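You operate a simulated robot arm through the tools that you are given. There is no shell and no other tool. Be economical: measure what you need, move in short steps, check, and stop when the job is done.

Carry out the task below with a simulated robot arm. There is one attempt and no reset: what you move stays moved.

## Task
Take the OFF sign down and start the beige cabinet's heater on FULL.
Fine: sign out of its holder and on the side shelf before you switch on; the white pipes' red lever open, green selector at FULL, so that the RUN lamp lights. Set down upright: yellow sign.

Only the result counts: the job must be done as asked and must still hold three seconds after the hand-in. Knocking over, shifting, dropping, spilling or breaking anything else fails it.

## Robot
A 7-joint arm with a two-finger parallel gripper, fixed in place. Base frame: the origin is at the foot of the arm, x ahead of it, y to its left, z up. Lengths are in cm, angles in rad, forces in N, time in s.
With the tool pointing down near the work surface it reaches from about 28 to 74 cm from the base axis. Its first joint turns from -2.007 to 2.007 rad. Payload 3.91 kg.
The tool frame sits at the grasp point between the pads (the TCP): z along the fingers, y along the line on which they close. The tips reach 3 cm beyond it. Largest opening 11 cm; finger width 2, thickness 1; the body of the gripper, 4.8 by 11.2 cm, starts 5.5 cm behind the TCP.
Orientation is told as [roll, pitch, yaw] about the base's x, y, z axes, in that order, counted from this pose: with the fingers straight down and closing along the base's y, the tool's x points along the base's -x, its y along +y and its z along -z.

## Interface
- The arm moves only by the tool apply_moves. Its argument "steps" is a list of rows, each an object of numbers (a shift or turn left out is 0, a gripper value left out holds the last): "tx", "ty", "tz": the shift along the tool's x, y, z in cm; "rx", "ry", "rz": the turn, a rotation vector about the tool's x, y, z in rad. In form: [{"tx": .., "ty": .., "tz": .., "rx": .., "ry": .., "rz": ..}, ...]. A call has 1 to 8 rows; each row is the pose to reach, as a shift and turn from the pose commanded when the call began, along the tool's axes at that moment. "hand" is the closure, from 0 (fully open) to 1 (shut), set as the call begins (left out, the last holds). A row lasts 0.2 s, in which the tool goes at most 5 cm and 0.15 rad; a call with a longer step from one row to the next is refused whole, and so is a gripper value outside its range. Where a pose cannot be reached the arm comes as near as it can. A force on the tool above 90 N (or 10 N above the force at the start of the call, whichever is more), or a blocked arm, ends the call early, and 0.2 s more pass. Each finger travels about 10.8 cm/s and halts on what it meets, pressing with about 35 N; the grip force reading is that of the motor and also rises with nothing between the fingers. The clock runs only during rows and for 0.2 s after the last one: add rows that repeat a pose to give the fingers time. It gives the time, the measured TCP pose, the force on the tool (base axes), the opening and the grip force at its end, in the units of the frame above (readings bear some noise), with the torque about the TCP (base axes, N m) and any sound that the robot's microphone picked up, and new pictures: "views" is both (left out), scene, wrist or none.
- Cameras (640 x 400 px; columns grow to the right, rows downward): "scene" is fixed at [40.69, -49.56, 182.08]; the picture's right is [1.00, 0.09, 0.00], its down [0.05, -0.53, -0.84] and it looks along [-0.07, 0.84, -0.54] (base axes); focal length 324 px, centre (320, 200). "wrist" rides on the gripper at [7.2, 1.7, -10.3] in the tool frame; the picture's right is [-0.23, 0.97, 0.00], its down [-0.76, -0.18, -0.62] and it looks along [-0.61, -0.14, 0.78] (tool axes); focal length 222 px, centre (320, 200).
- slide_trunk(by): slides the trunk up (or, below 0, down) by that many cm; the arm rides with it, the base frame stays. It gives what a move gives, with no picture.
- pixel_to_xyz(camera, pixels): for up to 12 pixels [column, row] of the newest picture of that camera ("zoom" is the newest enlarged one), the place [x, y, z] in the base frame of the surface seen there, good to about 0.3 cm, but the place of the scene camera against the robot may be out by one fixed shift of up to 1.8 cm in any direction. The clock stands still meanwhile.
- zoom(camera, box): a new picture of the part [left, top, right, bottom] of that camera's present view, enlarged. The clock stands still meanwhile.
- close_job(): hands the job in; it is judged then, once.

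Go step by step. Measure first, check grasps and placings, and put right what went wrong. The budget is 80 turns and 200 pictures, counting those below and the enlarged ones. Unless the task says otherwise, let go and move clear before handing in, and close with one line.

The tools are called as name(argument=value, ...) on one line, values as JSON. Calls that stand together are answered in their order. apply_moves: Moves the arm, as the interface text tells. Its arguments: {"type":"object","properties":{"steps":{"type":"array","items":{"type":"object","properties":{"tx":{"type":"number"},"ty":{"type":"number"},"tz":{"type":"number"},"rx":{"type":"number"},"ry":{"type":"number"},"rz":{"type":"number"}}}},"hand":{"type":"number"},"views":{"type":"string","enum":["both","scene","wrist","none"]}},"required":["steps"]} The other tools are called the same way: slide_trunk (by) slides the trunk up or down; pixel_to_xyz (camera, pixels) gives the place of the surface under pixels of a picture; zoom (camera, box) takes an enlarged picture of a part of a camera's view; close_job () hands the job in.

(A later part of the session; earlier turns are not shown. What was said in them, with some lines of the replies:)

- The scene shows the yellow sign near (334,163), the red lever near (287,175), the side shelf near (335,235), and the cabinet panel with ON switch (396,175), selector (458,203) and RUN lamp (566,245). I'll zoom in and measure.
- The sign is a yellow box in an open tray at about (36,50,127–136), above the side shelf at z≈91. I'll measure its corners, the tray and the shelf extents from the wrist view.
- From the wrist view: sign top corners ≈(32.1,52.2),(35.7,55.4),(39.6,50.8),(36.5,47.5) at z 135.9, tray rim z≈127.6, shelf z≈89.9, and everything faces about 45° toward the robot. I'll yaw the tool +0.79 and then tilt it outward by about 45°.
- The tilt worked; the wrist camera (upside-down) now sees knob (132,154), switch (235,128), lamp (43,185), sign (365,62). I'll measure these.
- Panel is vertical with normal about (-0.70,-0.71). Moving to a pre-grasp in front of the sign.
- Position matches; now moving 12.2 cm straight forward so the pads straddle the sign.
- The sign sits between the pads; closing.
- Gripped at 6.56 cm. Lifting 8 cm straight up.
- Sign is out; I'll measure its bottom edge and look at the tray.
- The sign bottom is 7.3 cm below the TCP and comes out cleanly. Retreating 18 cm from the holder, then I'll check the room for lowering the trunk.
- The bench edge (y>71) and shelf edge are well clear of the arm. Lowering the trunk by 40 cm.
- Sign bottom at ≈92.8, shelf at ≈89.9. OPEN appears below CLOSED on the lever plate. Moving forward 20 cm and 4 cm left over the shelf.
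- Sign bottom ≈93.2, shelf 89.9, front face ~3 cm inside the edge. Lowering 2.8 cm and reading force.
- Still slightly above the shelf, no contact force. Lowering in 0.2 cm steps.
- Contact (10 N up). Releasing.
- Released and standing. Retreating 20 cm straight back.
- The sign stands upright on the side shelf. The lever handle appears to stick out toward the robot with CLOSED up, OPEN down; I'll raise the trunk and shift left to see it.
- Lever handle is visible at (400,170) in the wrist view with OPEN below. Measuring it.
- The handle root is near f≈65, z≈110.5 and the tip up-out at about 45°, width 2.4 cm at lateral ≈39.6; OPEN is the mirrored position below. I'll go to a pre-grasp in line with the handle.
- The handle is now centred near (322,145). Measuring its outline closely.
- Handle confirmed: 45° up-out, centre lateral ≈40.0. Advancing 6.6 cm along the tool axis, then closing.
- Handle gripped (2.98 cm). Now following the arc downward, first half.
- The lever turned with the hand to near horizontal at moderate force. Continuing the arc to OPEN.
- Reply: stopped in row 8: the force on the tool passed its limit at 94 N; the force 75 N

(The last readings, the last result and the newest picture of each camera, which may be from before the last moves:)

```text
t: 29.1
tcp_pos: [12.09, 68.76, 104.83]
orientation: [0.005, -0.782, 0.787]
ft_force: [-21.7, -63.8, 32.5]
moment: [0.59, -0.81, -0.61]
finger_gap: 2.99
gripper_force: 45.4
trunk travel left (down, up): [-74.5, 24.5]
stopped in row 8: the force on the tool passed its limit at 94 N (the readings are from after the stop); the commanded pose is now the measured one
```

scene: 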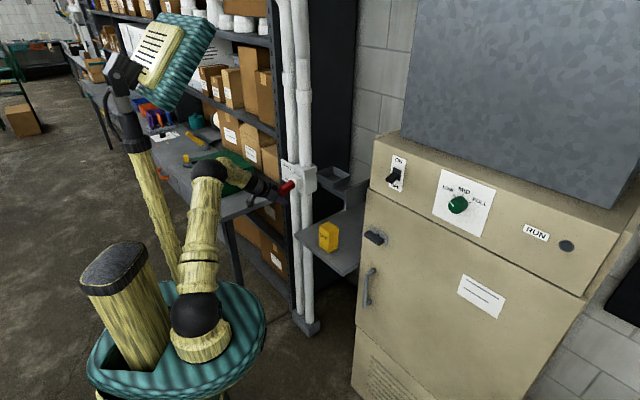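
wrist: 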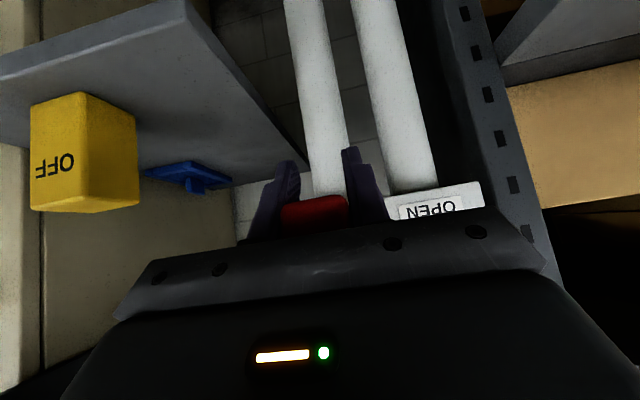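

Stopped by force at about −36°, possibly the lever's end stop. Opening the hand and looking.

apply_moves(steps=[{}, {}, {}], hand=0, views="wrist")

zoom(camera="scene", box=[250, 150, 340, 210])

zoom(camera="wrist", box=[220, 100, 460, 250])

```text
t: 29.9
tcp_pos: [12.14, 68.95, 104.9]
orientation: [0.01, -0.786, 0.787]
ft_force: [-27.9, -64.0, 38.3]
moment: [0.89, -0.16, 0.51]
finger_gap: 11.01
gripper_force: 0.0
trunk travel left (down, up): [-74.5, 24.5]
```

wrist: 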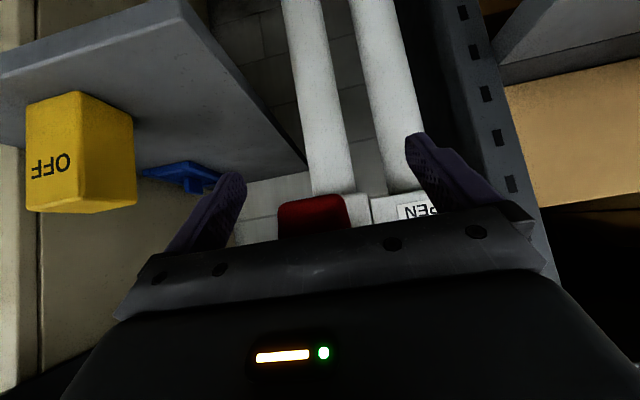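

```text
6.67 times, centred on (295, 180) of scene
```

zoom: 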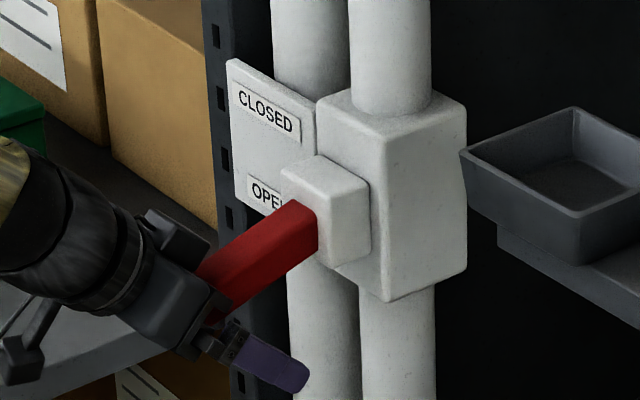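

```text
2.67 times, centred on (340, 175) of wrist
```

zoom: 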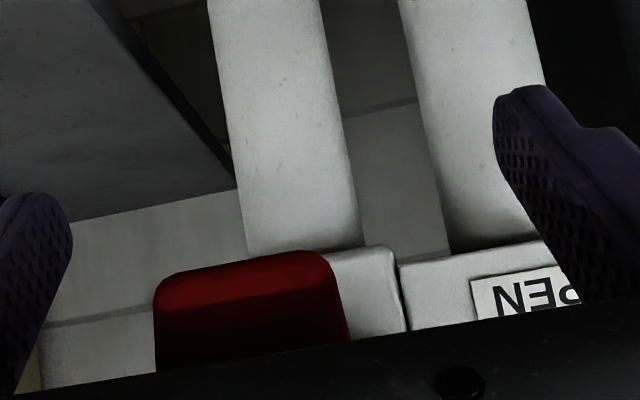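

The palm is pressing on the handle. Backing out along the tool axis to see where the lever stands.

apply_moves(steps=[{"tz": -2}, {"tz": -5}, {"tz": -9}, {"tz": -12}, {"tz": -12}])

zoom(camera="scene", box=[250, 150, 340, 210])

zoom(camera="wrist", box=[220, 80, 460, 230])

```text
t: 31.3
tcp_pos: [11.49, 63.66, 111.82]
orientation: [-0.025, -0.772, 0.733]
ft_force: [-0.1, -0.2, 0.7]
moment: [0.0, 0.0, 0.03]
finger_gap: 10.99
gripper_force: 0.1
trunk travel left (down, up): [-74.5, 24.5]
stopped in row 5: the arm was blocked; the commanded pose is now the measured one
```

scene: 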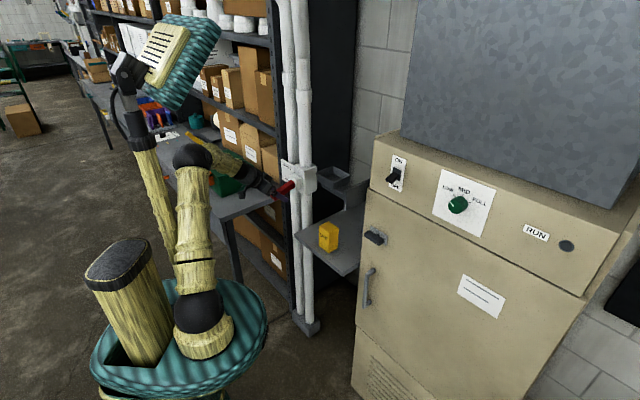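
wrist: 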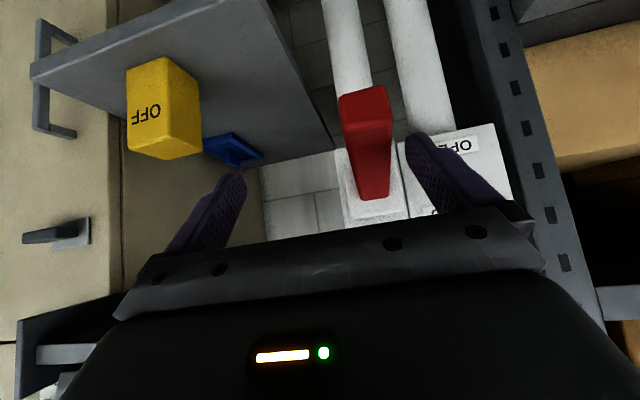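

```text
6.67 times, centred on (295, 180) of scene
```

zoom: 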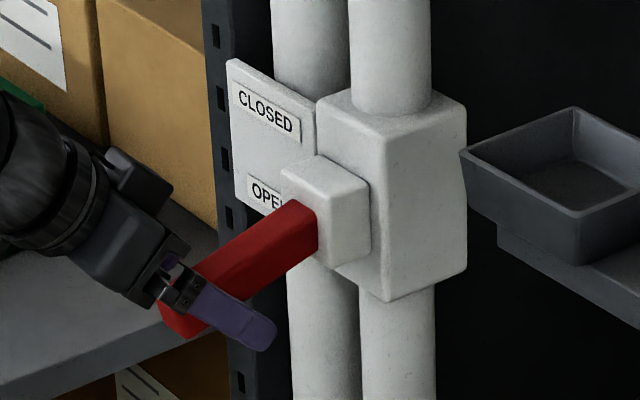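

```text
2.67 times, centred on (340, 155) of wrist
```

zoom: 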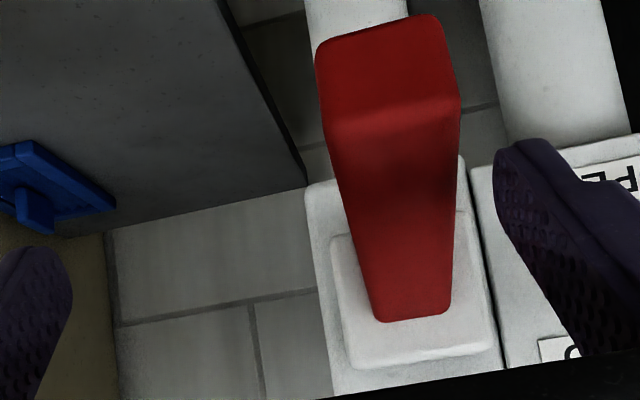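

The lever is now pointing down-out at OPEN. The arm was reported blocked without tool force, so I'll check around the elbow and measure the lever.

zoom(camera="scene", box=[140, 120, 320, 240])

pixel_to_xyz(camera="wrist", pixels=[[364, 95], [366, 118], [368, 145], [370, 170], [372, 192], [350, 100], [385, 100]])

pixel_to_xyz(camera="scene", pixels=[[193, 155], [215, 160], [240, 175], [260, 185], [222, 185], [215, 175], [195, 145]])

```text
3.33 times, centred on (230, 180) of scene
```

zoom: 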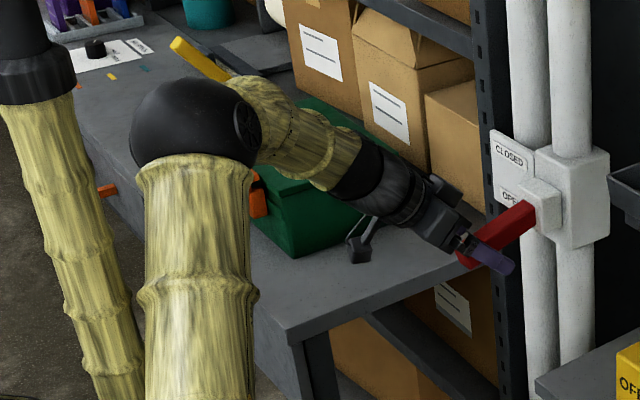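

```text
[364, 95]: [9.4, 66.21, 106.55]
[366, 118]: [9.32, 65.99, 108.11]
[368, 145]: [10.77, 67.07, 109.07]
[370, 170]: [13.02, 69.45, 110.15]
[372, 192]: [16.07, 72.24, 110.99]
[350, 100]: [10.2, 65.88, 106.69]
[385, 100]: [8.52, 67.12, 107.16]
```

```text
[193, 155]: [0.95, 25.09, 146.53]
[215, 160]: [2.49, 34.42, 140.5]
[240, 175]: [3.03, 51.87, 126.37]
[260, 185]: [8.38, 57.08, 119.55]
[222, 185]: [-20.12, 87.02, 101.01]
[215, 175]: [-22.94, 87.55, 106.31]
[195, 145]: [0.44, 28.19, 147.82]
```

The handle sits at only about −17°, so OPEN isn't fully reached; the pads slipped. I'll rise, restore orientation, close the fingers and press the handle down from above.

apply_moves(steps=[{"tx": -2, "tz": -1.8}, {"tx": -3.8, "tz": -2.2, "ty": 1, "rx": -0.03, "ry": -0.004, "rz": -0.02}, {"tx": -3.81, "tz": -1.44, "ty": 3.4, "rx": -0.065, "ry": -0.008, "rz": -0.041}, {"tx": -3.81, "tz": -1.44, "ty": 3.4, "rx": -0.065, "ry": -0.008, "rz": -0.041}], views="none")

apply_moves(steps=[{}, {}, {}, {}, {}], hand=1)

```text
t: 32.3
tcp_pos: [10.27, 67.42, 115.39]
orientation: [-0.003, -0.778, 0.795]
ft_force: [0.1, -0.4, 0.0]
moment: [-0.01, -0.01, -0.06]
finger_gap: 11.0
gripper_force: 0.3
trunk travel left (down, up): [-74.5, 24.5]
```

```text
t: 33.5
tcp_pos: [10.32, 67.47, 115.36]
orientation: [-0.002, -0.779, 0.795]
ft_force: [0.3, 0.9, 0.0]
moment: [-0.01, -0.01, -0.02]
finger_gap: 0.01
gripper_force: 35.0
trunk travel left (down, up): [-74.5, 24.5]
```

scene: 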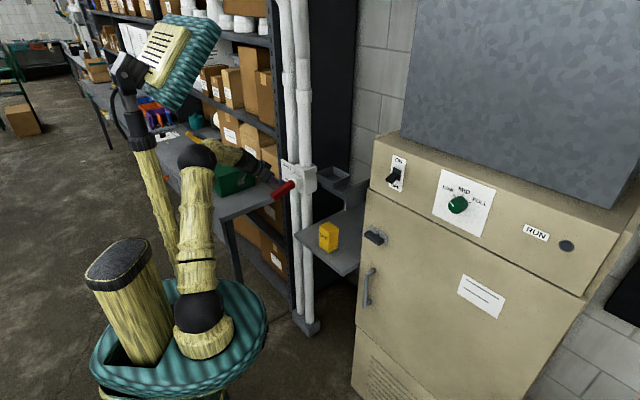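
wrist: 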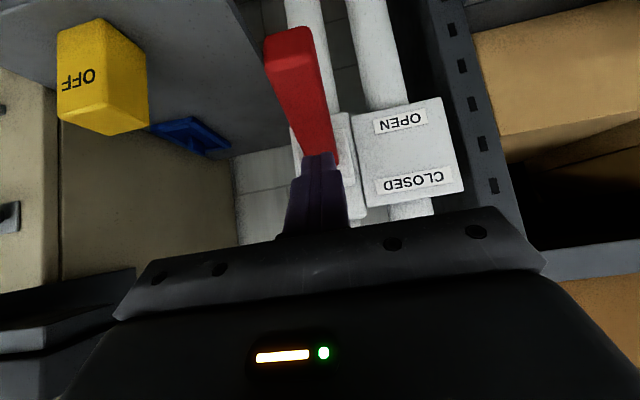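

Fingers closed above the handle. Checking handle's location again before pressing.

pixel_to_xyz(camera="wrist", pixels=[[288, 45], [292, 75], [300, 100], [310, 130], [318, 148], [275, 60], [312, 60]])

```text
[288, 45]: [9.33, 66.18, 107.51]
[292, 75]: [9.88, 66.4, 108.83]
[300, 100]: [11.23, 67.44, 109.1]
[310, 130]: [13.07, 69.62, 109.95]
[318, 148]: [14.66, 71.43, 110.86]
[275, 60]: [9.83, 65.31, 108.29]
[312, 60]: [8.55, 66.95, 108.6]
```

Aligned (lateral 40.15 vs 40.0). Pressing down in steps.

apply_moves(steps=[{"tx": 1.2, "tz": 1.21}, {"tx": 2.39, "tz": 2.42}, {"tx": 3, "tz": 3.03}, {"tx": 3.5, "tz": 3.55}, {"tx": 4.04, "tz": 4.09}, {"tx": 4.35, "tz": 4.7}, {"tx": 4.64, "tz": 5.26}], views="wrist")

zoom(camera="scene", box=[250, 150, 340, 210])

```text
t: 35.1
tcp_pos: [11.32, 67.06, 112.3]
orientation: [0.076, -0.814, 0.717]
ft_force: [-43.7, -26.3, 70.5]
moment: [0.03, 0.42, 0.3]
finger_gap: 0.0
gripper_force: 35.1
trunk travel left (down, up): [-74.5, 24.5]
```

wrist: 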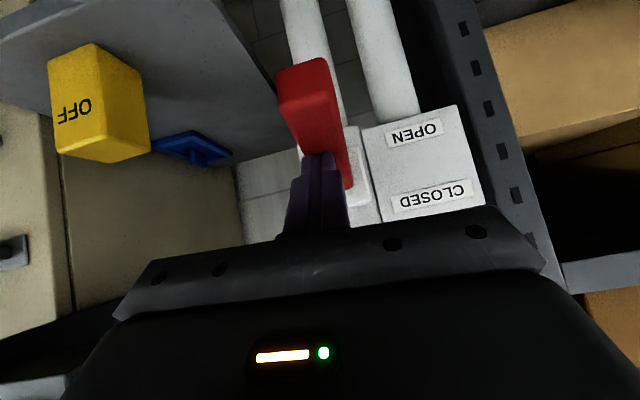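

```text
6.67 times, centred on (295, 180) of scene
```

zoom: 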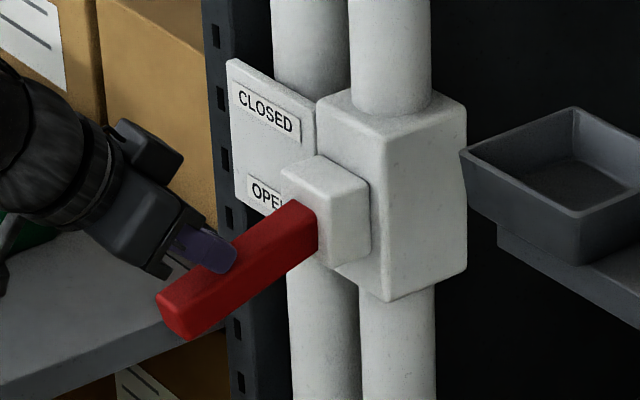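

70 N of downward force doesn't move it, and the earlier slip is consistent: the lever is at its OPEN end stop. Lifting off and retreating.

apply_moves(steps=[{"tx": -2, "tz": -2}, {"tx": -4, "tz": -4.2}, {"tx": -5.62, "tz": -6.5}, {"tx": -5.62, "tz": -9}, {"tx": -5.62, "tz": -9}])

zoom(camera="scene", box=[250, 150, 340, 210])

```text
t: 36.5
tcp_pos: [13.24, 65.36, 117.69]
orientation: [-0.026, -0.773, 0.744]
ft_force: [0.4, -0.3, 0.2]
moment: [-0.03, 0.06, 0.03]
finger_gap: 0.0
gripper_force: 34.9
trunk travel left (down, up): [-74.5, 24.5]
stopped in row 5: the arm was blocked; the commanded pose is now the measured one
```

scene: 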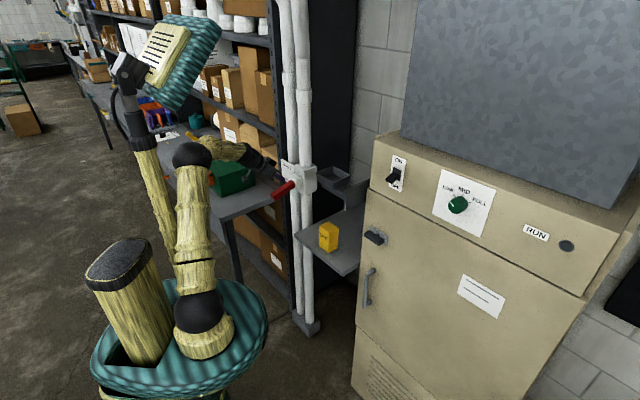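
wrist: 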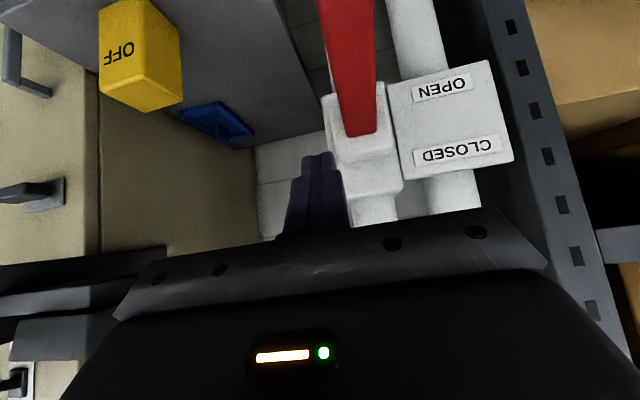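

```text
6.67 times, centred on (295, 180) of scene
```

zoom: 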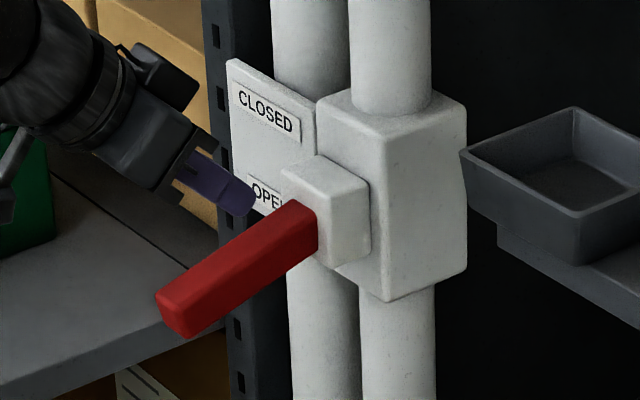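

Lever free and unmoved. I'll measure it once more, then head for the panel.

pixel_to_xyz(camera="wrist", pixels=[[345, 15], [352, 60], [358, 100], [362, 128]])

pixel_to_xyz(camera="scene", pixels=[[273, 195], [278, 190], [285, 186], [293, 183]])

```text
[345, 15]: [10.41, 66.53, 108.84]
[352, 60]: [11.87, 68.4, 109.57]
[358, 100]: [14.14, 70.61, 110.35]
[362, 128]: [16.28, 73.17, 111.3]
```

```text
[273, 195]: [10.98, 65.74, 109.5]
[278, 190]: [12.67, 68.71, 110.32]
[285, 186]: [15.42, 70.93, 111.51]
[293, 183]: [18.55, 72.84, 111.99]
```

Lever consistently at −16°, its stop. Now moving right and back, restoring the orientation, then raising the trunk for the panel.

apply_moves(steps=[{"ty": -4.5}, {"ty": -8.5, "tx": 1, "tz": -1}, {"ty": -12, "tx": 3, "tz": -3, "rx": -0.03, "rz": -0.02}, {"ty": -16, "tx": 5, "tz": -5, "rx": -0.055, "ry": -0.007, "rz": -0.034}, {"ty": -20, "tx": 6, "tz": -6, "rx": -0.055, "ry": -0.007, "rz": -0.034}, {"ty": -24.5, "tx": 6, "tz": -6, "rx": -0.055, "ry": -0.007, "rz": -0.034}, {"ty": -29, "tx": 6, "tz": -6, "rx": -0.055, "ry": -0.007, "rz": -0.034}], views="none")

slide_trunk(by=18)

apply_moves(steps=[{"ty": -4.5}, {"ty": -9}, {"ty": -13.5}, {"ty": -18}, {"ty": -18}])

```text
t: 37.5
tcp_pos: [20.35, 48.87, 109.38]
orientation: [-0.26, -0.686, 0.926]
ft_force: [0.1, 0.4, 0.2]
moment: [0.0, -0.03, 0.0]
finger_gap: 0.0
gripper_force: 35.2
trunk travel left (down, up): [-74.5, 24.5]
stopped in row 5: the arm was blocked; the commanded pose is now the measured one
```

```text
t: 39.5
tcp_pos: [20.29, 48.84, 127.36]
orientation: [-0.259, -0.685, 0.926]
ft_force: [-0.5, -0.7, 0.3]
moment: [0.01, 0.0, 0.02]
finger_gap: 0.0
gripper_force: 34.5
trunk travel left (down, up): [-92.5, 6.5]
```

```text
t: 40.7
tcp_pos: [32.32, 36.16, 130.78]
orientation: [-0.258, -0.685, 0.929]
ft_force: [0.0, 0.7, -0.7]
moment: [-0.02, -0.01, 0.0]
finger_gap: 0.03
gripper_force: 34.9
trunk travel left (down, up): [-92.5, 6.5]
```

scene: 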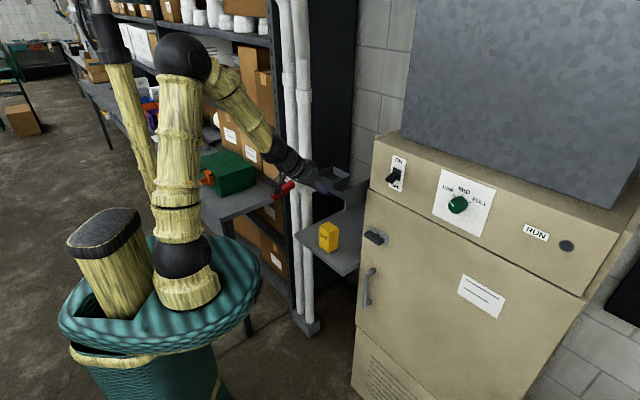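
wrist: 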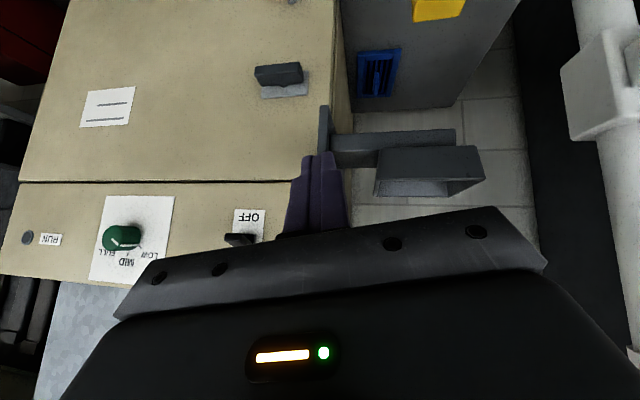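

Orientation drifted to [-0.26,-0.69,0.93]; correcting it in place here, away from obstacles.

apply_moves(steps=[{"rx": -0.08, "ry": -0.04, "rz": 0.058}, {"rx": -0.166, "ry": -0.086, "rz": 0.117}, {"rx": -0.166, "ry": -0.086, "rz": 0.117}], views="none", hand=0)

```text
t: 41.5
tcp_pos: [32.44, 36.13, 130.79]
orientation: [0.003, -0.788, 0.787]
ft_force: [0.1, -1.0, 0.4]
moment: [-0.02, -0.01, 0.02]
finger_gap: 11.0
gripper_force: 0.1
trunk travel left (down, up): [-92.5, 6.5]
```

Orientation restored. Moving right to stand before the knob.

apply_moves(steps=[{"ty": -4.25, "tx": -0.44, "tz": -0.44}, {"ty": -8.5, "tx": -0.88, "tz": -0.88}, {"ty": -12.8, "tx": -1.3, "tz": -1.3}, {"ty": -17, "tx": -1.75, "tz": -1.75}, {"ty": -21.3, "tx": -2.2, "tz": -2.2}, {"ty": -25.5, "tx": -2.6, "tz": -2.6}, {"ty": -29.8, "tx": -3.1, "tz": -3.1}, {"ty": -34.2, "tx": -3.5, "tz": -3.55}], views="none")

apply_moves(steps=[{"ry": -0.13}, {"ry": -0.26}, {"ry": -0.39}, {"ry": -0.52}, {"ry": -0.65}, {"ry": -0.78}, {"ry": -0.78}])

```text
t: 43.3
tcp_pos: [56.82, 11.73, 135.57]
orientation: [0.009, -0.788, 0.784]
ft_force: [0.3, -0.9, -0.3]
moment: [0.03, -0.01, 0.05]
finger_gap: 11.03
gripper_force: 0.1
trunk travel left (down, up): [-92.5, 6.5]
```

```text
t: 44.9
tcp_pos: [56.58, 11.98, 135.82]
orientation: [0.522, -1.568, 0.267]
ft_force: [-0.5, 0.1, 0.4]
moment: [0.0, -0.04, -0.02]
finger_gap: 11.01
gripper_force: 0.0
trunk travel left (down, up): [-92.5, 6.5]
```

scene: 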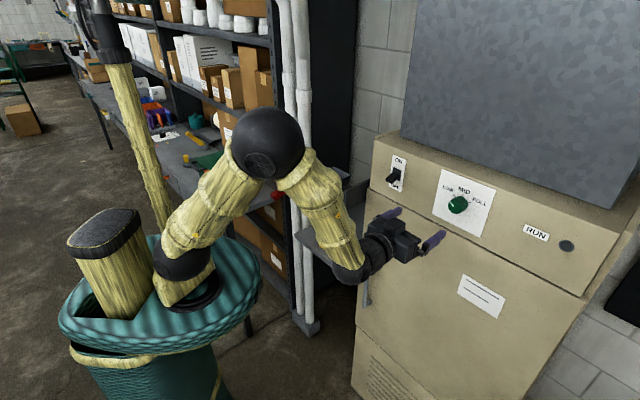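
wrist: 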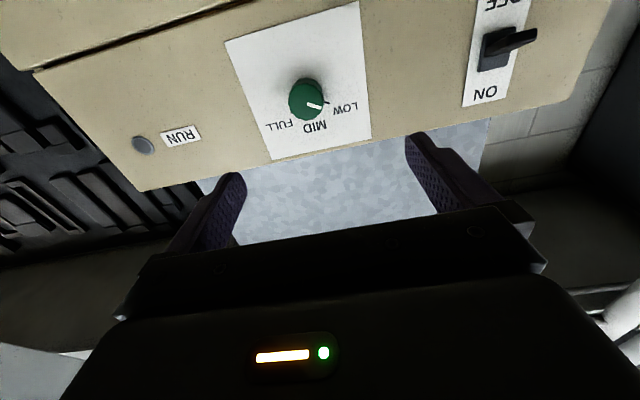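

Tool is horizontal facing the panel; the knob is at (307,100). Measuring the knob and dial marks.

zoom(camera="wrist", box=[240, 40, 400, 140])

pixel_to_xyz(camera="wrist", pixels=[[303, 102], [290, 102], [320, 97], [310, 88], [306, 117], [312, 80], [325, 103], [307, 123], [293, 119], [345, 80], [260, 70], [330, 140]])

pixel_to_xyz(camera="wrist", pixels=[[510, 42], [533, 36], [495, 50], [515, 65], [485, 60], [490, 95], [500, 40], [520, 32]])

```text
4.00 times, centred on (320, 90) of wrist
```

zoom: 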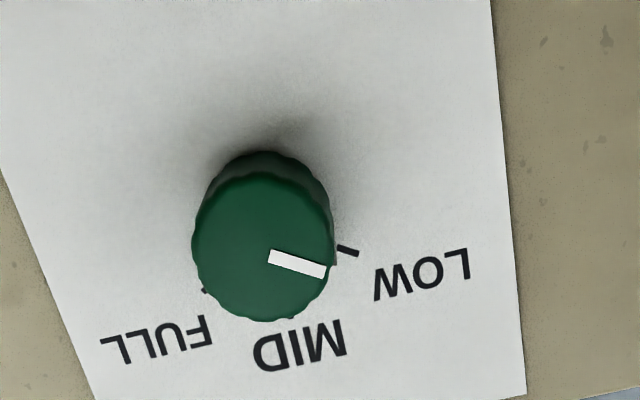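

```text
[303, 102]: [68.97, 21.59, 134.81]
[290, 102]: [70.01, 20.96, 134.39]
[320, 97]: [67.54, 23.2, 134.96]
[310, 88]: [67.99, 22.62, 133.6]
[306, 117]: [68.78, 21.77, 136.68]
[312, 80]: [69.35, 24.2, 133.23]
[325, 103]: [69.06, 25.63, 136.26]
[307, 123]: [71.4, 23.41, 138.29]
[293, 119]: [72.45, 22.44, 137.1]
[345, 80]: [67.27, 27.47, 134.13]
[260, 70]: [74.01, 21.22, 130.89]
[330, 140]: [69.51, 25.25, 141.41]
```

```text
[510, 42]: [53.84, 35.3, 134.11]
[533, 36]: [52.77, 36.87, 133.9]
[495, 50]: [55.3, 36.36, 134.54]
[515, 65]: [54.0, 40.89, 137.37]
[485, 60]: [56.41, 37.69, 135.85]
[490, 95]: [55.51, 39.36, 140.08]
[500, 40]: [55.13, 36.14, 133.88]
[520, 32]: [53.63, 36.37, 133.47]
```

Knob: centre lateral −33.3, z≈135.1, face at f≈63.9, panel at 67. LOW tick is ~63° left of top, FULL mirrored right, so I need ~2.1 rad clockwise. Pre-rotating −1.0 rad and approaching.

apply_moves(steps=[{"rz": -0.14, "tz": 1}, {"rz": -0.28, "tz": 2, "ty": -0.5, "tx": 0.3}, {"rz": -0.42, "tz": 3, "ty": -1, "tx": 0.5}, {"rz": -0.56, "tz": 4, "ty": -1.55, "tx": 0.75}, {"rz": -0.7, "tz": 5, "ty": -1.55, "tx": 0.75}, {"rz": -0.84, "tz": 6, "ty": -1.55, "tx": 0.75}, {"rz": -0.98, "tz": 7, "ty": -1.55, "tx": 0.75}, {"rz": -1.05, "tz": 8, "ty": -1.55, "tx": 0.75}])

```text
t: 46.7
tcp_pos: [63.45, 16.66, 135.15]
orientation: [-1.564, -0.523, 2.357]
ft_force: [0.2, 0.3, -0.3]
moment: [0.03, 0.03, 0.04]
finger_gap: 11.0
gripper_force: 0.0
trunk travel left (down, up): [-92.5, 6.5]
```

scene: 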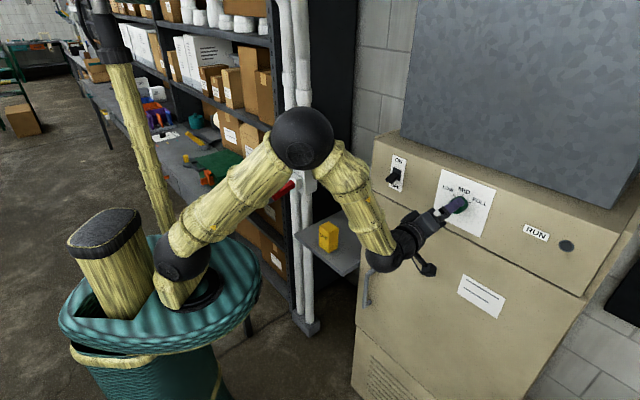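
wrist: 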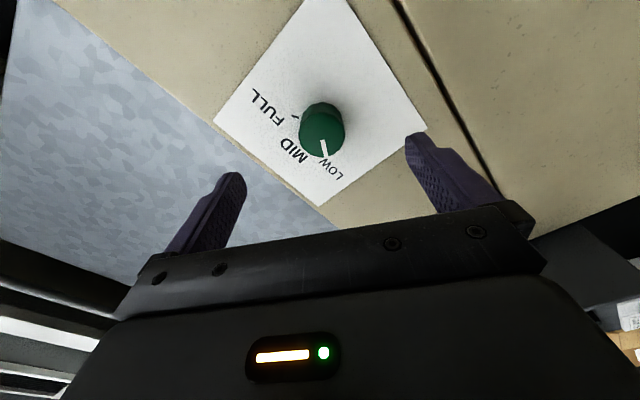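

Rotation reached. Re-measuring the knob from here before the final 6.8 cm.

pixel_to_xyz(camera="wrist", pixels=[[322, 132], [303, 132], [342, 128], [320, 118], [325, 152], [297, 118], [322, 108], [240, 120], [400, 130]])

zoom(camera="wrist", box=[220, 60, 420, 210])

```text
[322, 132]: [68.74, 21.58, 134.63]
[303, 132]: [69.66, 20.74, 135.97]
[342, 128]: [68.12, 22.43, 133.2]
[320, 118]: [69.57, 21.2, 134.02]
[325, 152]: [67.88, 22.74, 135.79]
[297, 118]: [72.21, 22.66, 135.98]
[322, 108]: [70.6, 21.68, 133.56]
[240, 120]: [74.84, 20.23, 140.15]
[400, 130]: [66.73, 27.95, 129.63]
```

```text
2.67 times, centred on (320, 135) of wrist
```

zoom: 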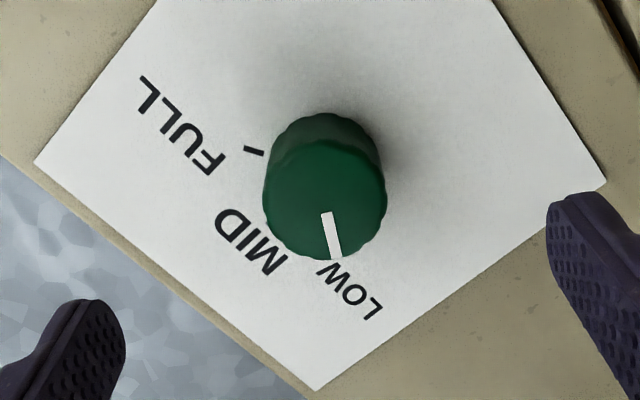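

Knob centre ≈(lat −33.5, z 134.85); FULL tick ~57° right of top. Advancing and gripping.

apply_moves(steps=[{"tx": 0.28, "ty": 0.18, "tz": 2.3}, {"tx": 0.28, "ty": 0.18, "tz": 4.6}, {"tx": 0.28, "ty": 0.18, "tz": 6.6}, {"tx": 0.28, "ty": 0.18, "tz": 6.6}], views="none")

apply_moves(steps=[{}, {}, {}, {}, {}], hand=1, views="wrist")

```text
t: 47.7
tcp_pos: [68.22, 21.09, 134.81]
orientation: [-1.566, -0.525, 2.357]
ft_force: [-0.1, -1.1, 0.3]
moment: [0.02, -0.02, 0.05]
finger_gap: 10.99
gripper_force: 0.0
trunk travel left (down, up): [-92.5, 6.5]
```

```text
t: 48.9
tcp_pos: [68.13, 20.96, 134.93]
orientation: [-1.568, -0.524, 2.355]
ft_force: [2.9, 1.1, 5.8]
moment: [0.12, -0.01, -0.25]
finger_gap: 3.92
gripper_force: 45.4
trunk travel left (down, up): [-92.5, 6.5]
```

wrist: 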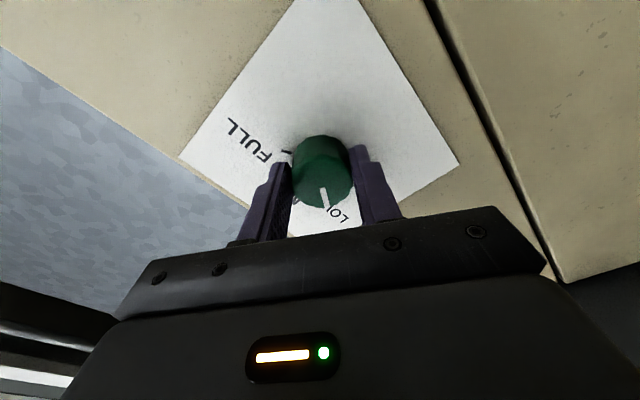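

Knob gripped at 3.92 cm. Turning clockwise, first half.

apply_moves(steps=[{"rz": 0.13}, {"rz": 0.26}, {"rz": 0.39}, {"rz": 0.52}, {"rz": 0.65}, {"rz": 0.78}, {"rz": 0.91}, {"rz": 1.04}], views="wrist")

```text
t: 50.7
tcp_pos: [67.95, 21.21, 134.65]
orientation: [-0.645, -1.562, 1.435]
ft_force: [-13.6, 3.4, -10.1]
moment: [0.53, -0.59, 0.53]
finger_gap: 3.87
gripper_force: 44.3
trunk travel left (down, up): [-92.5, 6.5]
```

wrist: 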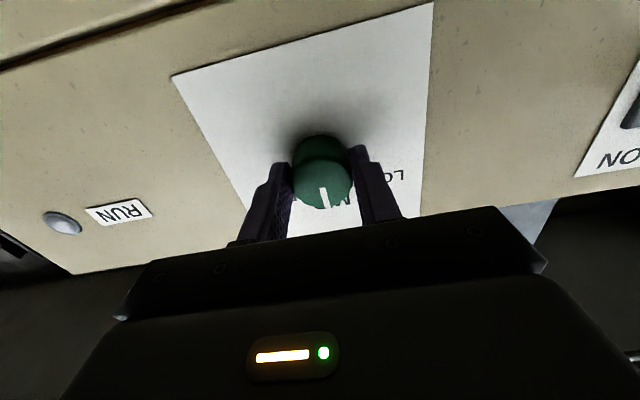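

Knob follows the hand. Continuing the second half.

apply_moves(steps=[{"rz": 0.13}, {"rz": 0.26}, {"rz": 0.39}, {"rz": 0.52}, {"rz": 0.65}, {"rz": 0.78}, {"rz": 0.91}, {"rz": 1.04}], views="wrist")

zoom(camera="wrist", box=[220, 80, 460, 230])

```text
t: 52.5
tcp_pos: [67.84, 21.54, 134.84]
orientation: [1.564, -0.539, -0.776]
ft_force: [-19.1, 12.8, -5.8]
moment: [-0.42, 0.36, 1.58]
finger_gap: 3.91
gripper_force: 44.7
trunk travel left (down, up): [-92.5, 6.5]
```

wrist: 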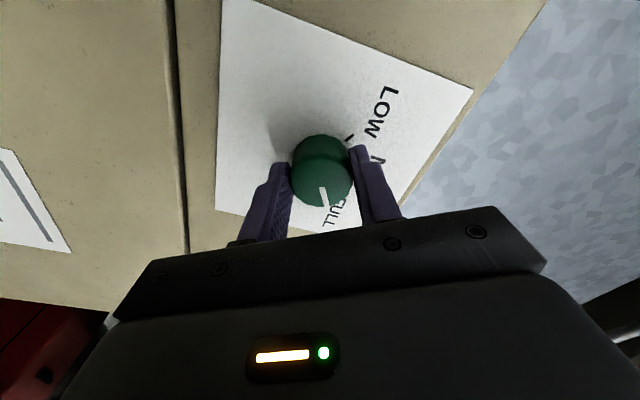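

```text
2.67 times, centred on (340, 155) of wrist
```

zoom: 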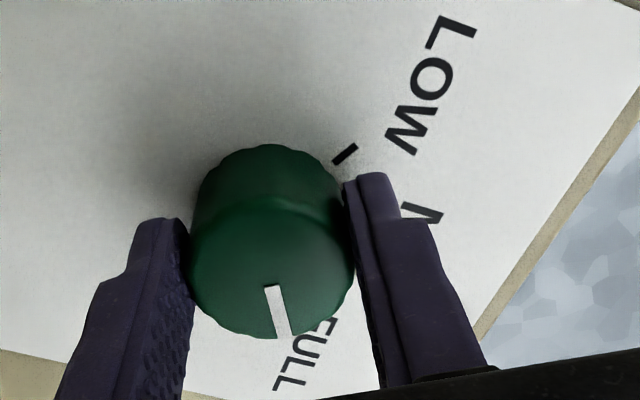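

The pointer lines up with FULL. Releasing and backing off to verify.

apply_moves(steps=[{}, {}, {}], hand=0, views="none")

apply_moves(steps=[{"tz": -3}, {"tz": -6}, {"tz": -9}, {"tz": -12}, {"tz": -15}])

zoom(camera="wrist", box=[240, 40, 440, 190])

zoom(camera="scene", box=[370, 140, 600, 280])

```text
t: 53.3
tcp_pos: [68.15, 21.07, 134.72]
orientation: [1.567, -0.537, -0.784]
ft_force: [-0.6, 0.4, 0.2]
moment: [0.0, 0.01, 0.03]
finger_gap: 10.99
gripper_force: 0.2
trunk travel left (down, up): [-92.5, 6.5]
```

```text
t: 54.5
tcp_pos: [57.48, 10.39, 134.73]
orientation: [1.567, -0.539, -0.779]
ft_force: [-0.2, -0.2, -0.2]
moment: [0.0, 0.0, -0.02]
finger_gap: 10.98
gripper_force: 0.1
trunk travel left (down, up): [-92.5, 6.5]
```

scene: 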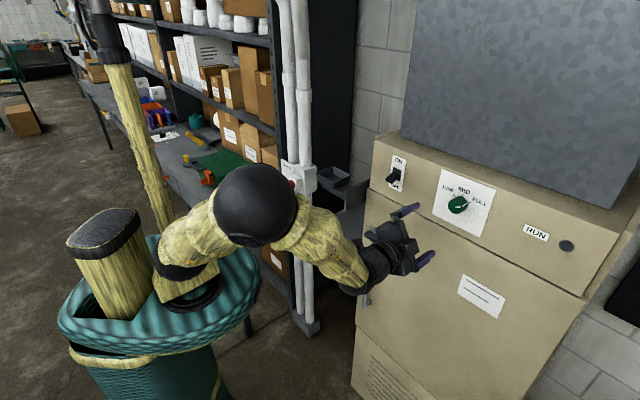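
wrist: 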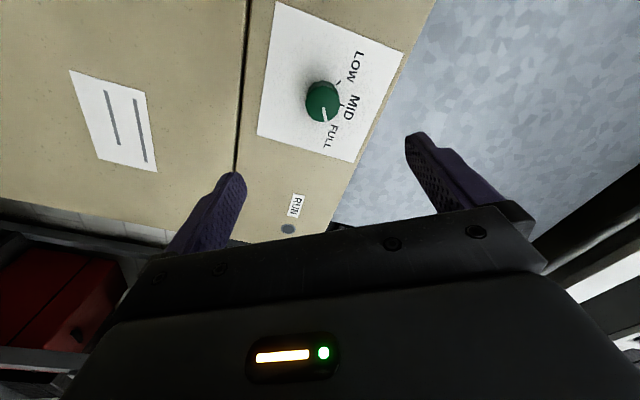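

```text
2.67 times, centred on (340, 115) of wrist
```

zoom: 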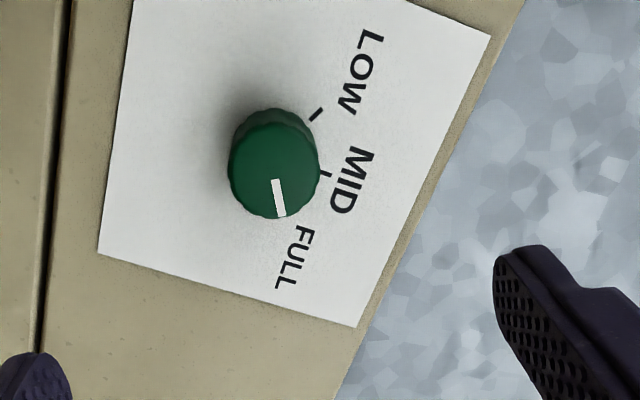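

```text
2.78 times, centred on (485, 210) of scene
```

zoom: 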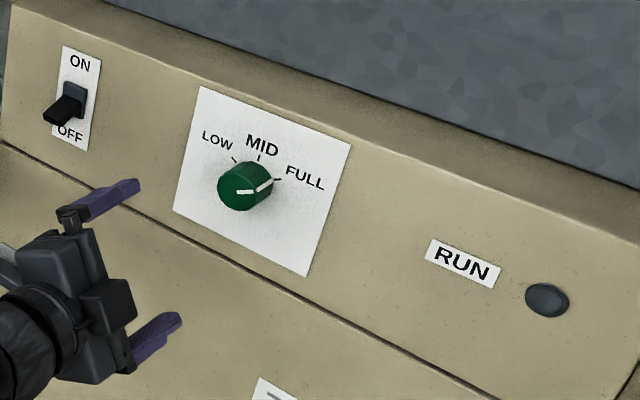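

Knob is at FULL. Now unwinding the wrist, closing the fingers, and moving left and below the ON switch.

apply_moves(steps=[{"rz": -0.13}, {"rz": -0.26}, {"rz": -0.39}, {"rz": -0.52}, {"rz": -0.65}, {"rz": -0.78}, {"rz": -0.91}, {"rz": -1.03}], hand=1, views="none")

apply_moves(steps=[{"ty": 4.2, "tx": 0.8}, {"ty": 8.4, "tx": 1.6}, {"ty": 12.6, "tx": 2.4}, {"ty": 16.8, "tx": 3.2}, {"ty": 21, "tx": 4.2}, {"ty": 21, "tx": 4.2}])

```text
t: 56.3
tcp_pos: [57.55, 10.47, 134.84]
orientation: [0.01, -1.564, 0.777]
ft_force: [0.1, -0.7, -0.2]
moment: [0.03, 0.01, -0.02]
finger_gap: 0.01
gripper_force: 34.9
trunk travel left (down, up): [-92.5, 6.5]
```

```text
t: 57.7
tcp_pos: [45.69, 26.74, 130.19]
orientation: [0.676, -1.567, 0.111]
ft_force: [-0.3, -1.3, 0.4]
moment: [-0.01, -0.02, 0.0]
finger_gap: 0.0
gripper_force: 35.2
out of reach, approached as far as the arm can: row 4, 5, 6
trunk travel left (down, up): [-92.5, 6.5]
```

scene: 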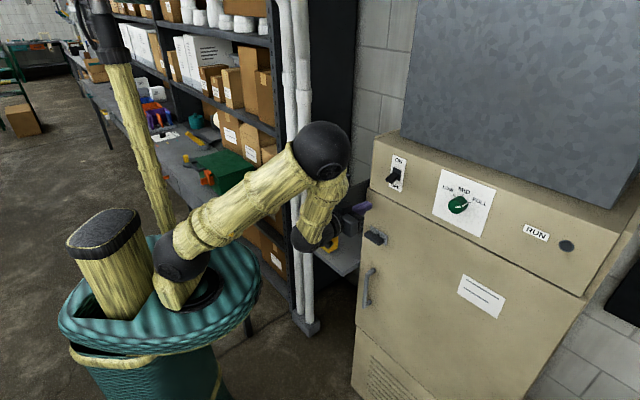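
wrist: 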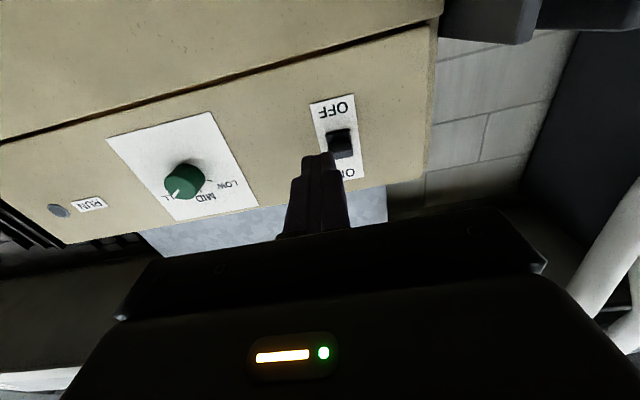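

Near the switch now (f 51, lat −13.6, z 130.2). Measuring the toggle at (340,142).

zoom(camera="wrist", box=[280, 80, 420, 190])

pixel_to_xyz(camera="wrist", pixels=[[335, 132], [346, 132], [334, 145], [347, 145], [340, 138], [340, 153], [332, 153], [350, 153], [325, 120], [340, 128], [410, 120], [358, 170]])

zoom(camera="scene", box=[340, 140, 440, 220])

```text
3.64 times, centred on (350, 135) of wrist
```

zoom: 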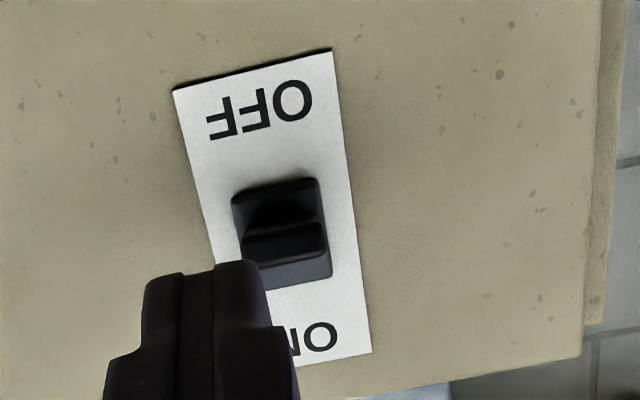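

```text
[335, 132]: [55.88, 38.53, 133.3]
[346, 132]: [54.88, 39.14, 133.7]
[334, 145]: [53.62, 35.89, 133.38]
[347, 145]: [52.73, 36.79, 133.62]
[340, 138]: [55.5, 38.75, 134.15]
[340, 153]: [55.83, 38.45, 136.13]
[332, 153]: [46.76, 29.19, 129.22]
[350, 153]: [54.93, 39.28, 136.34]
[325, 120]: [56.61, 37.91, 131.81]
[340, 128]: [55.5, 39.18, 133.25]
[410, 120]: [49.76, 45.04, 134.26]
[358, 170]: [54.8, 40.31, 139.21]
```

```text
5.00 times, centred on (390, 180) of scene
```

zoom: 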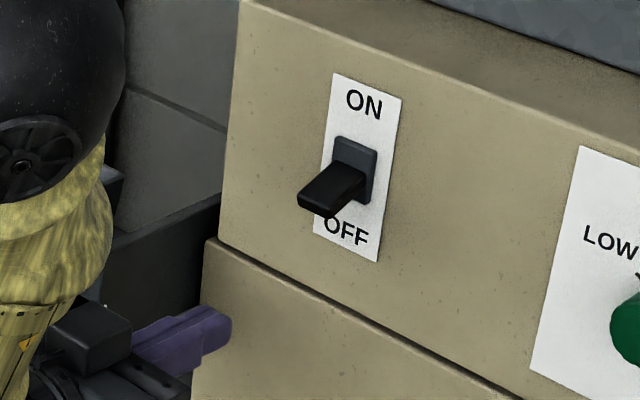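

Toggle tip: f 63.2, lateral −12.2, z≈133, pointing slightly down (OFF). Moving forward underneath it in two stages.

apply_moves(steps=[{"tz": 3}, {"tz": 6}, {"tz": 9}, {"tz": 9}], views="wrist")

```text
t: 58.7
tcp_pos: [52.22, 32.91, 130.08]
orientation: [0.671, -1.565, 0.119]
ft_force: [-0.4, -0.2, 0.1]
moment: [0.04, -0.03, 0.01]
finger_gap: 0.01
gripper_force: 35.2
trunk travel left (down, up): [-92.5, 6.5]
```

wrist: 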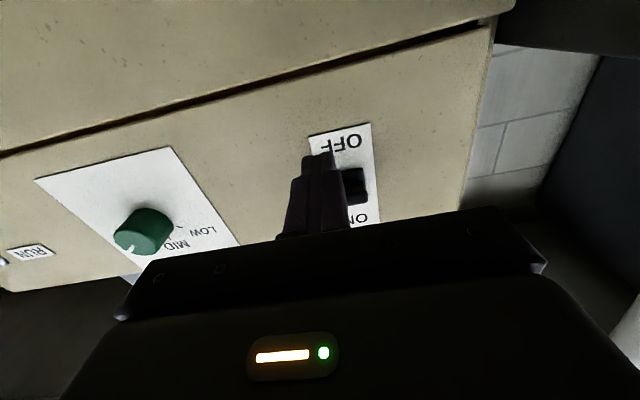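

TCP at f 60.1, lateral −13.9, z 130.1. Shifting 1.7 left and 1.4 in, then lifting the toggle.

apply_moves(steps=[{"ty": 1.7}, {"ty": 1.7, "tz": 1.4}, {"ty": 1.7, "tz": 1.4, "tx": -0.8}, {"ty": 1.7, "tz": 1.4, "tx": -1.6}, {"ty": 1.7, "tz": 1.4, "tx": -2.4}, {"ty": 1.7, "tz": 1.4, "tx": -3.2}, {"ty": 1.7, "tz": 1.4, "tx": -4}])

zoom(camera="scene", box=[340, 140, 440, 220])

zoom(camera="scene", box=[500, 200, 600, 280])

```text
t: 60.3
tcp_pos: [51.95, 35.15, 134.31]
orientation: [0.632, -1.567, 0.154]
ft_force: [0.8, 0.8, 1.2]
moment: [0.03, 0.01, 0.0]
finger_gap: 0.0
gripper_force: 35.4
trunk travel left (down, up): [-92.5, 6.5]
```

scene: 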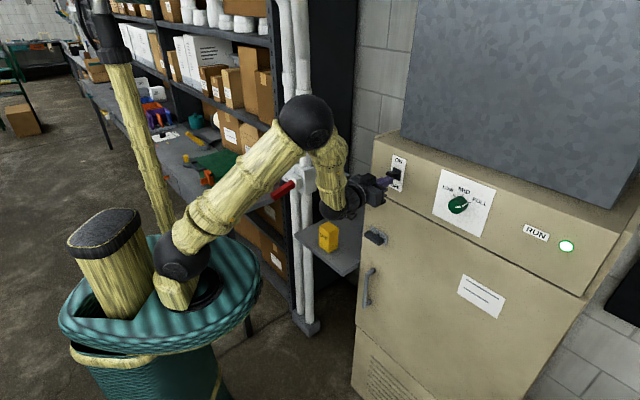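
wrist: 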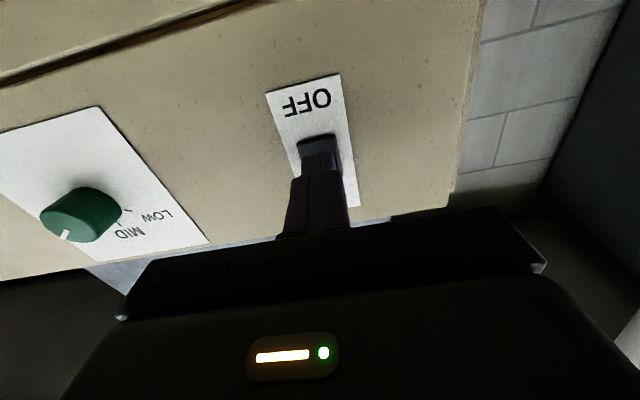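

```text
5.00 times, centred on (390, 180) of scene
```

zoom: 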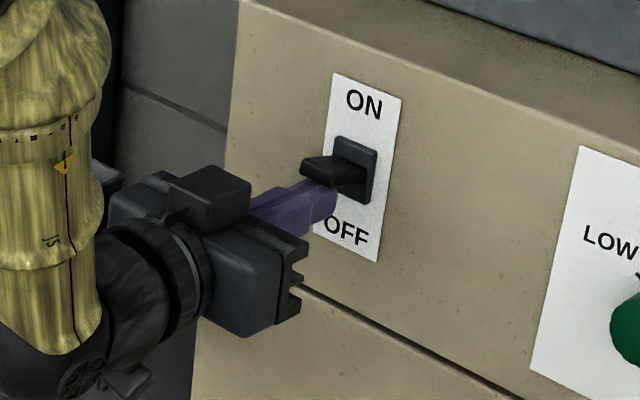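

```text
5.00 times, centred on (550, 240) of scene
```

zoom: 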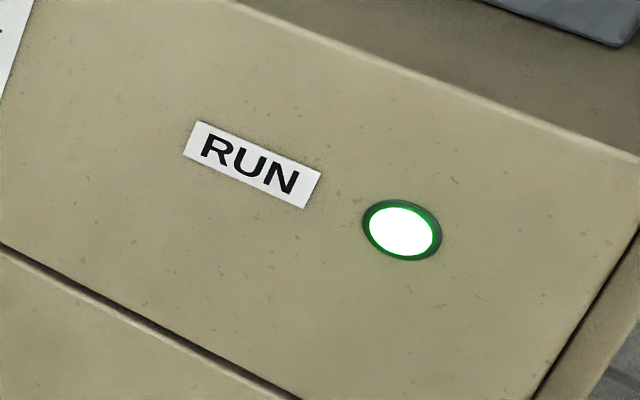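

The RUN lamp at (566,245) is lit. I'll nudge the toggle a bit further up to be sure it's seated, then drop down and back away.

apply_moves(steps=[{"tx": -0.5}, {"tx": -1}, {"tx": -1}], views="none")

apply_moves(steps=[{"tx": 1}, {"tx": 1.5, "tz": -2.5}, {"tx": 1.5, "tz": -6}, {"tx": 1.5, "tz": -9}, {"tx": 1.5, "tz": -9}])

zoom(camera="scene", box=[340, 130, 600, 280])

zoom(camera="scene", box=[250, 140, 390, 280])

```text
t: 61.1
tcp_pos: [51.91, 35.21, 134.65]
orientation: [0.243, -1.547, 0.548]
ft_force: [-8.6, -6.1, -38.9]
moment: [-0.92, 0.6, -0.51]
finger_gap: 0.01
gripper_force: 35.0
trunk travel left (down, up): [-92.5, 6.5]
```

```text
t: 62.3
tcp_pos: [45.45, 29.07, 133.7]
orientation: [0.582, -1.567, 0.205]
ft_force: [-0.3, -0.2, 1.1]
moment: [-0.01, 0.02, 0.01]
finger_gap: 0.02
gripper_force: 34.9
trunk travel left (down, up): [-92.5, 6.5]
```

scene: 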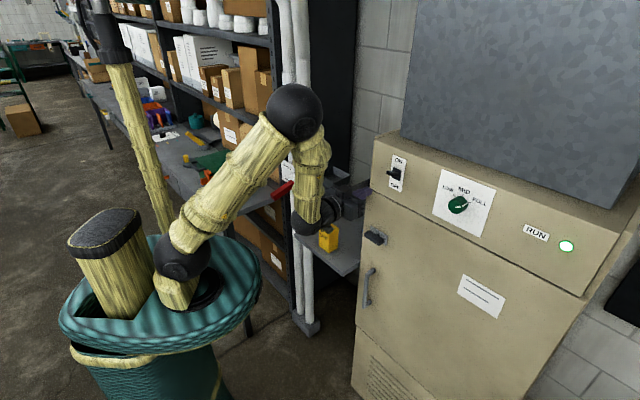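
wrist: 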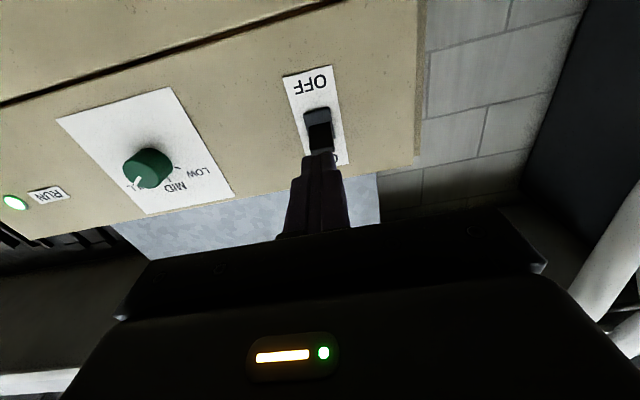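

```text
2.46 times, centred on (470, 205) of scene
```

zoom: 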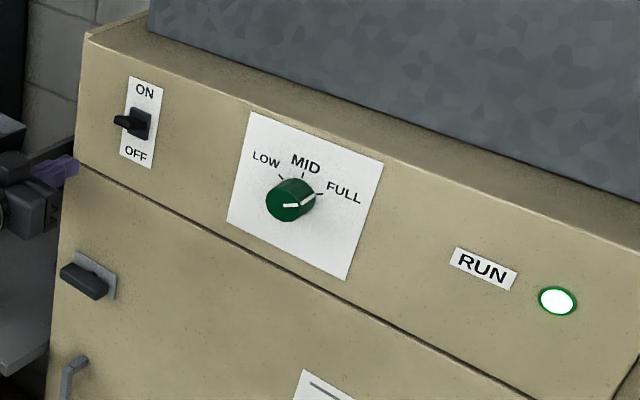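

```text
2.86 times, centred on (320, 210) of scene
```

zoom: 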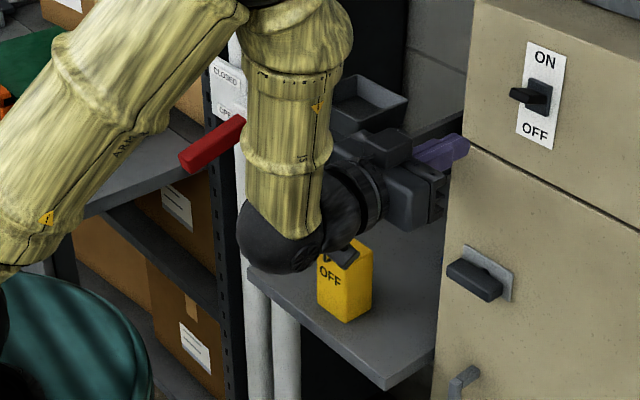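

The RUN lamp stays lit with the hand clear. The sign is upright on the side shelf, the lever is at OPEN and the selector is at FULL, so I'm handing in.

close_job()

```text
The job is handed in.
```

The heater is on: the OFF sign stands upright on the side shelf, the red lever is at its OPEN stop, the selector is at FULL, and the RUN lamp was still lit with the arm clear when I handed in.
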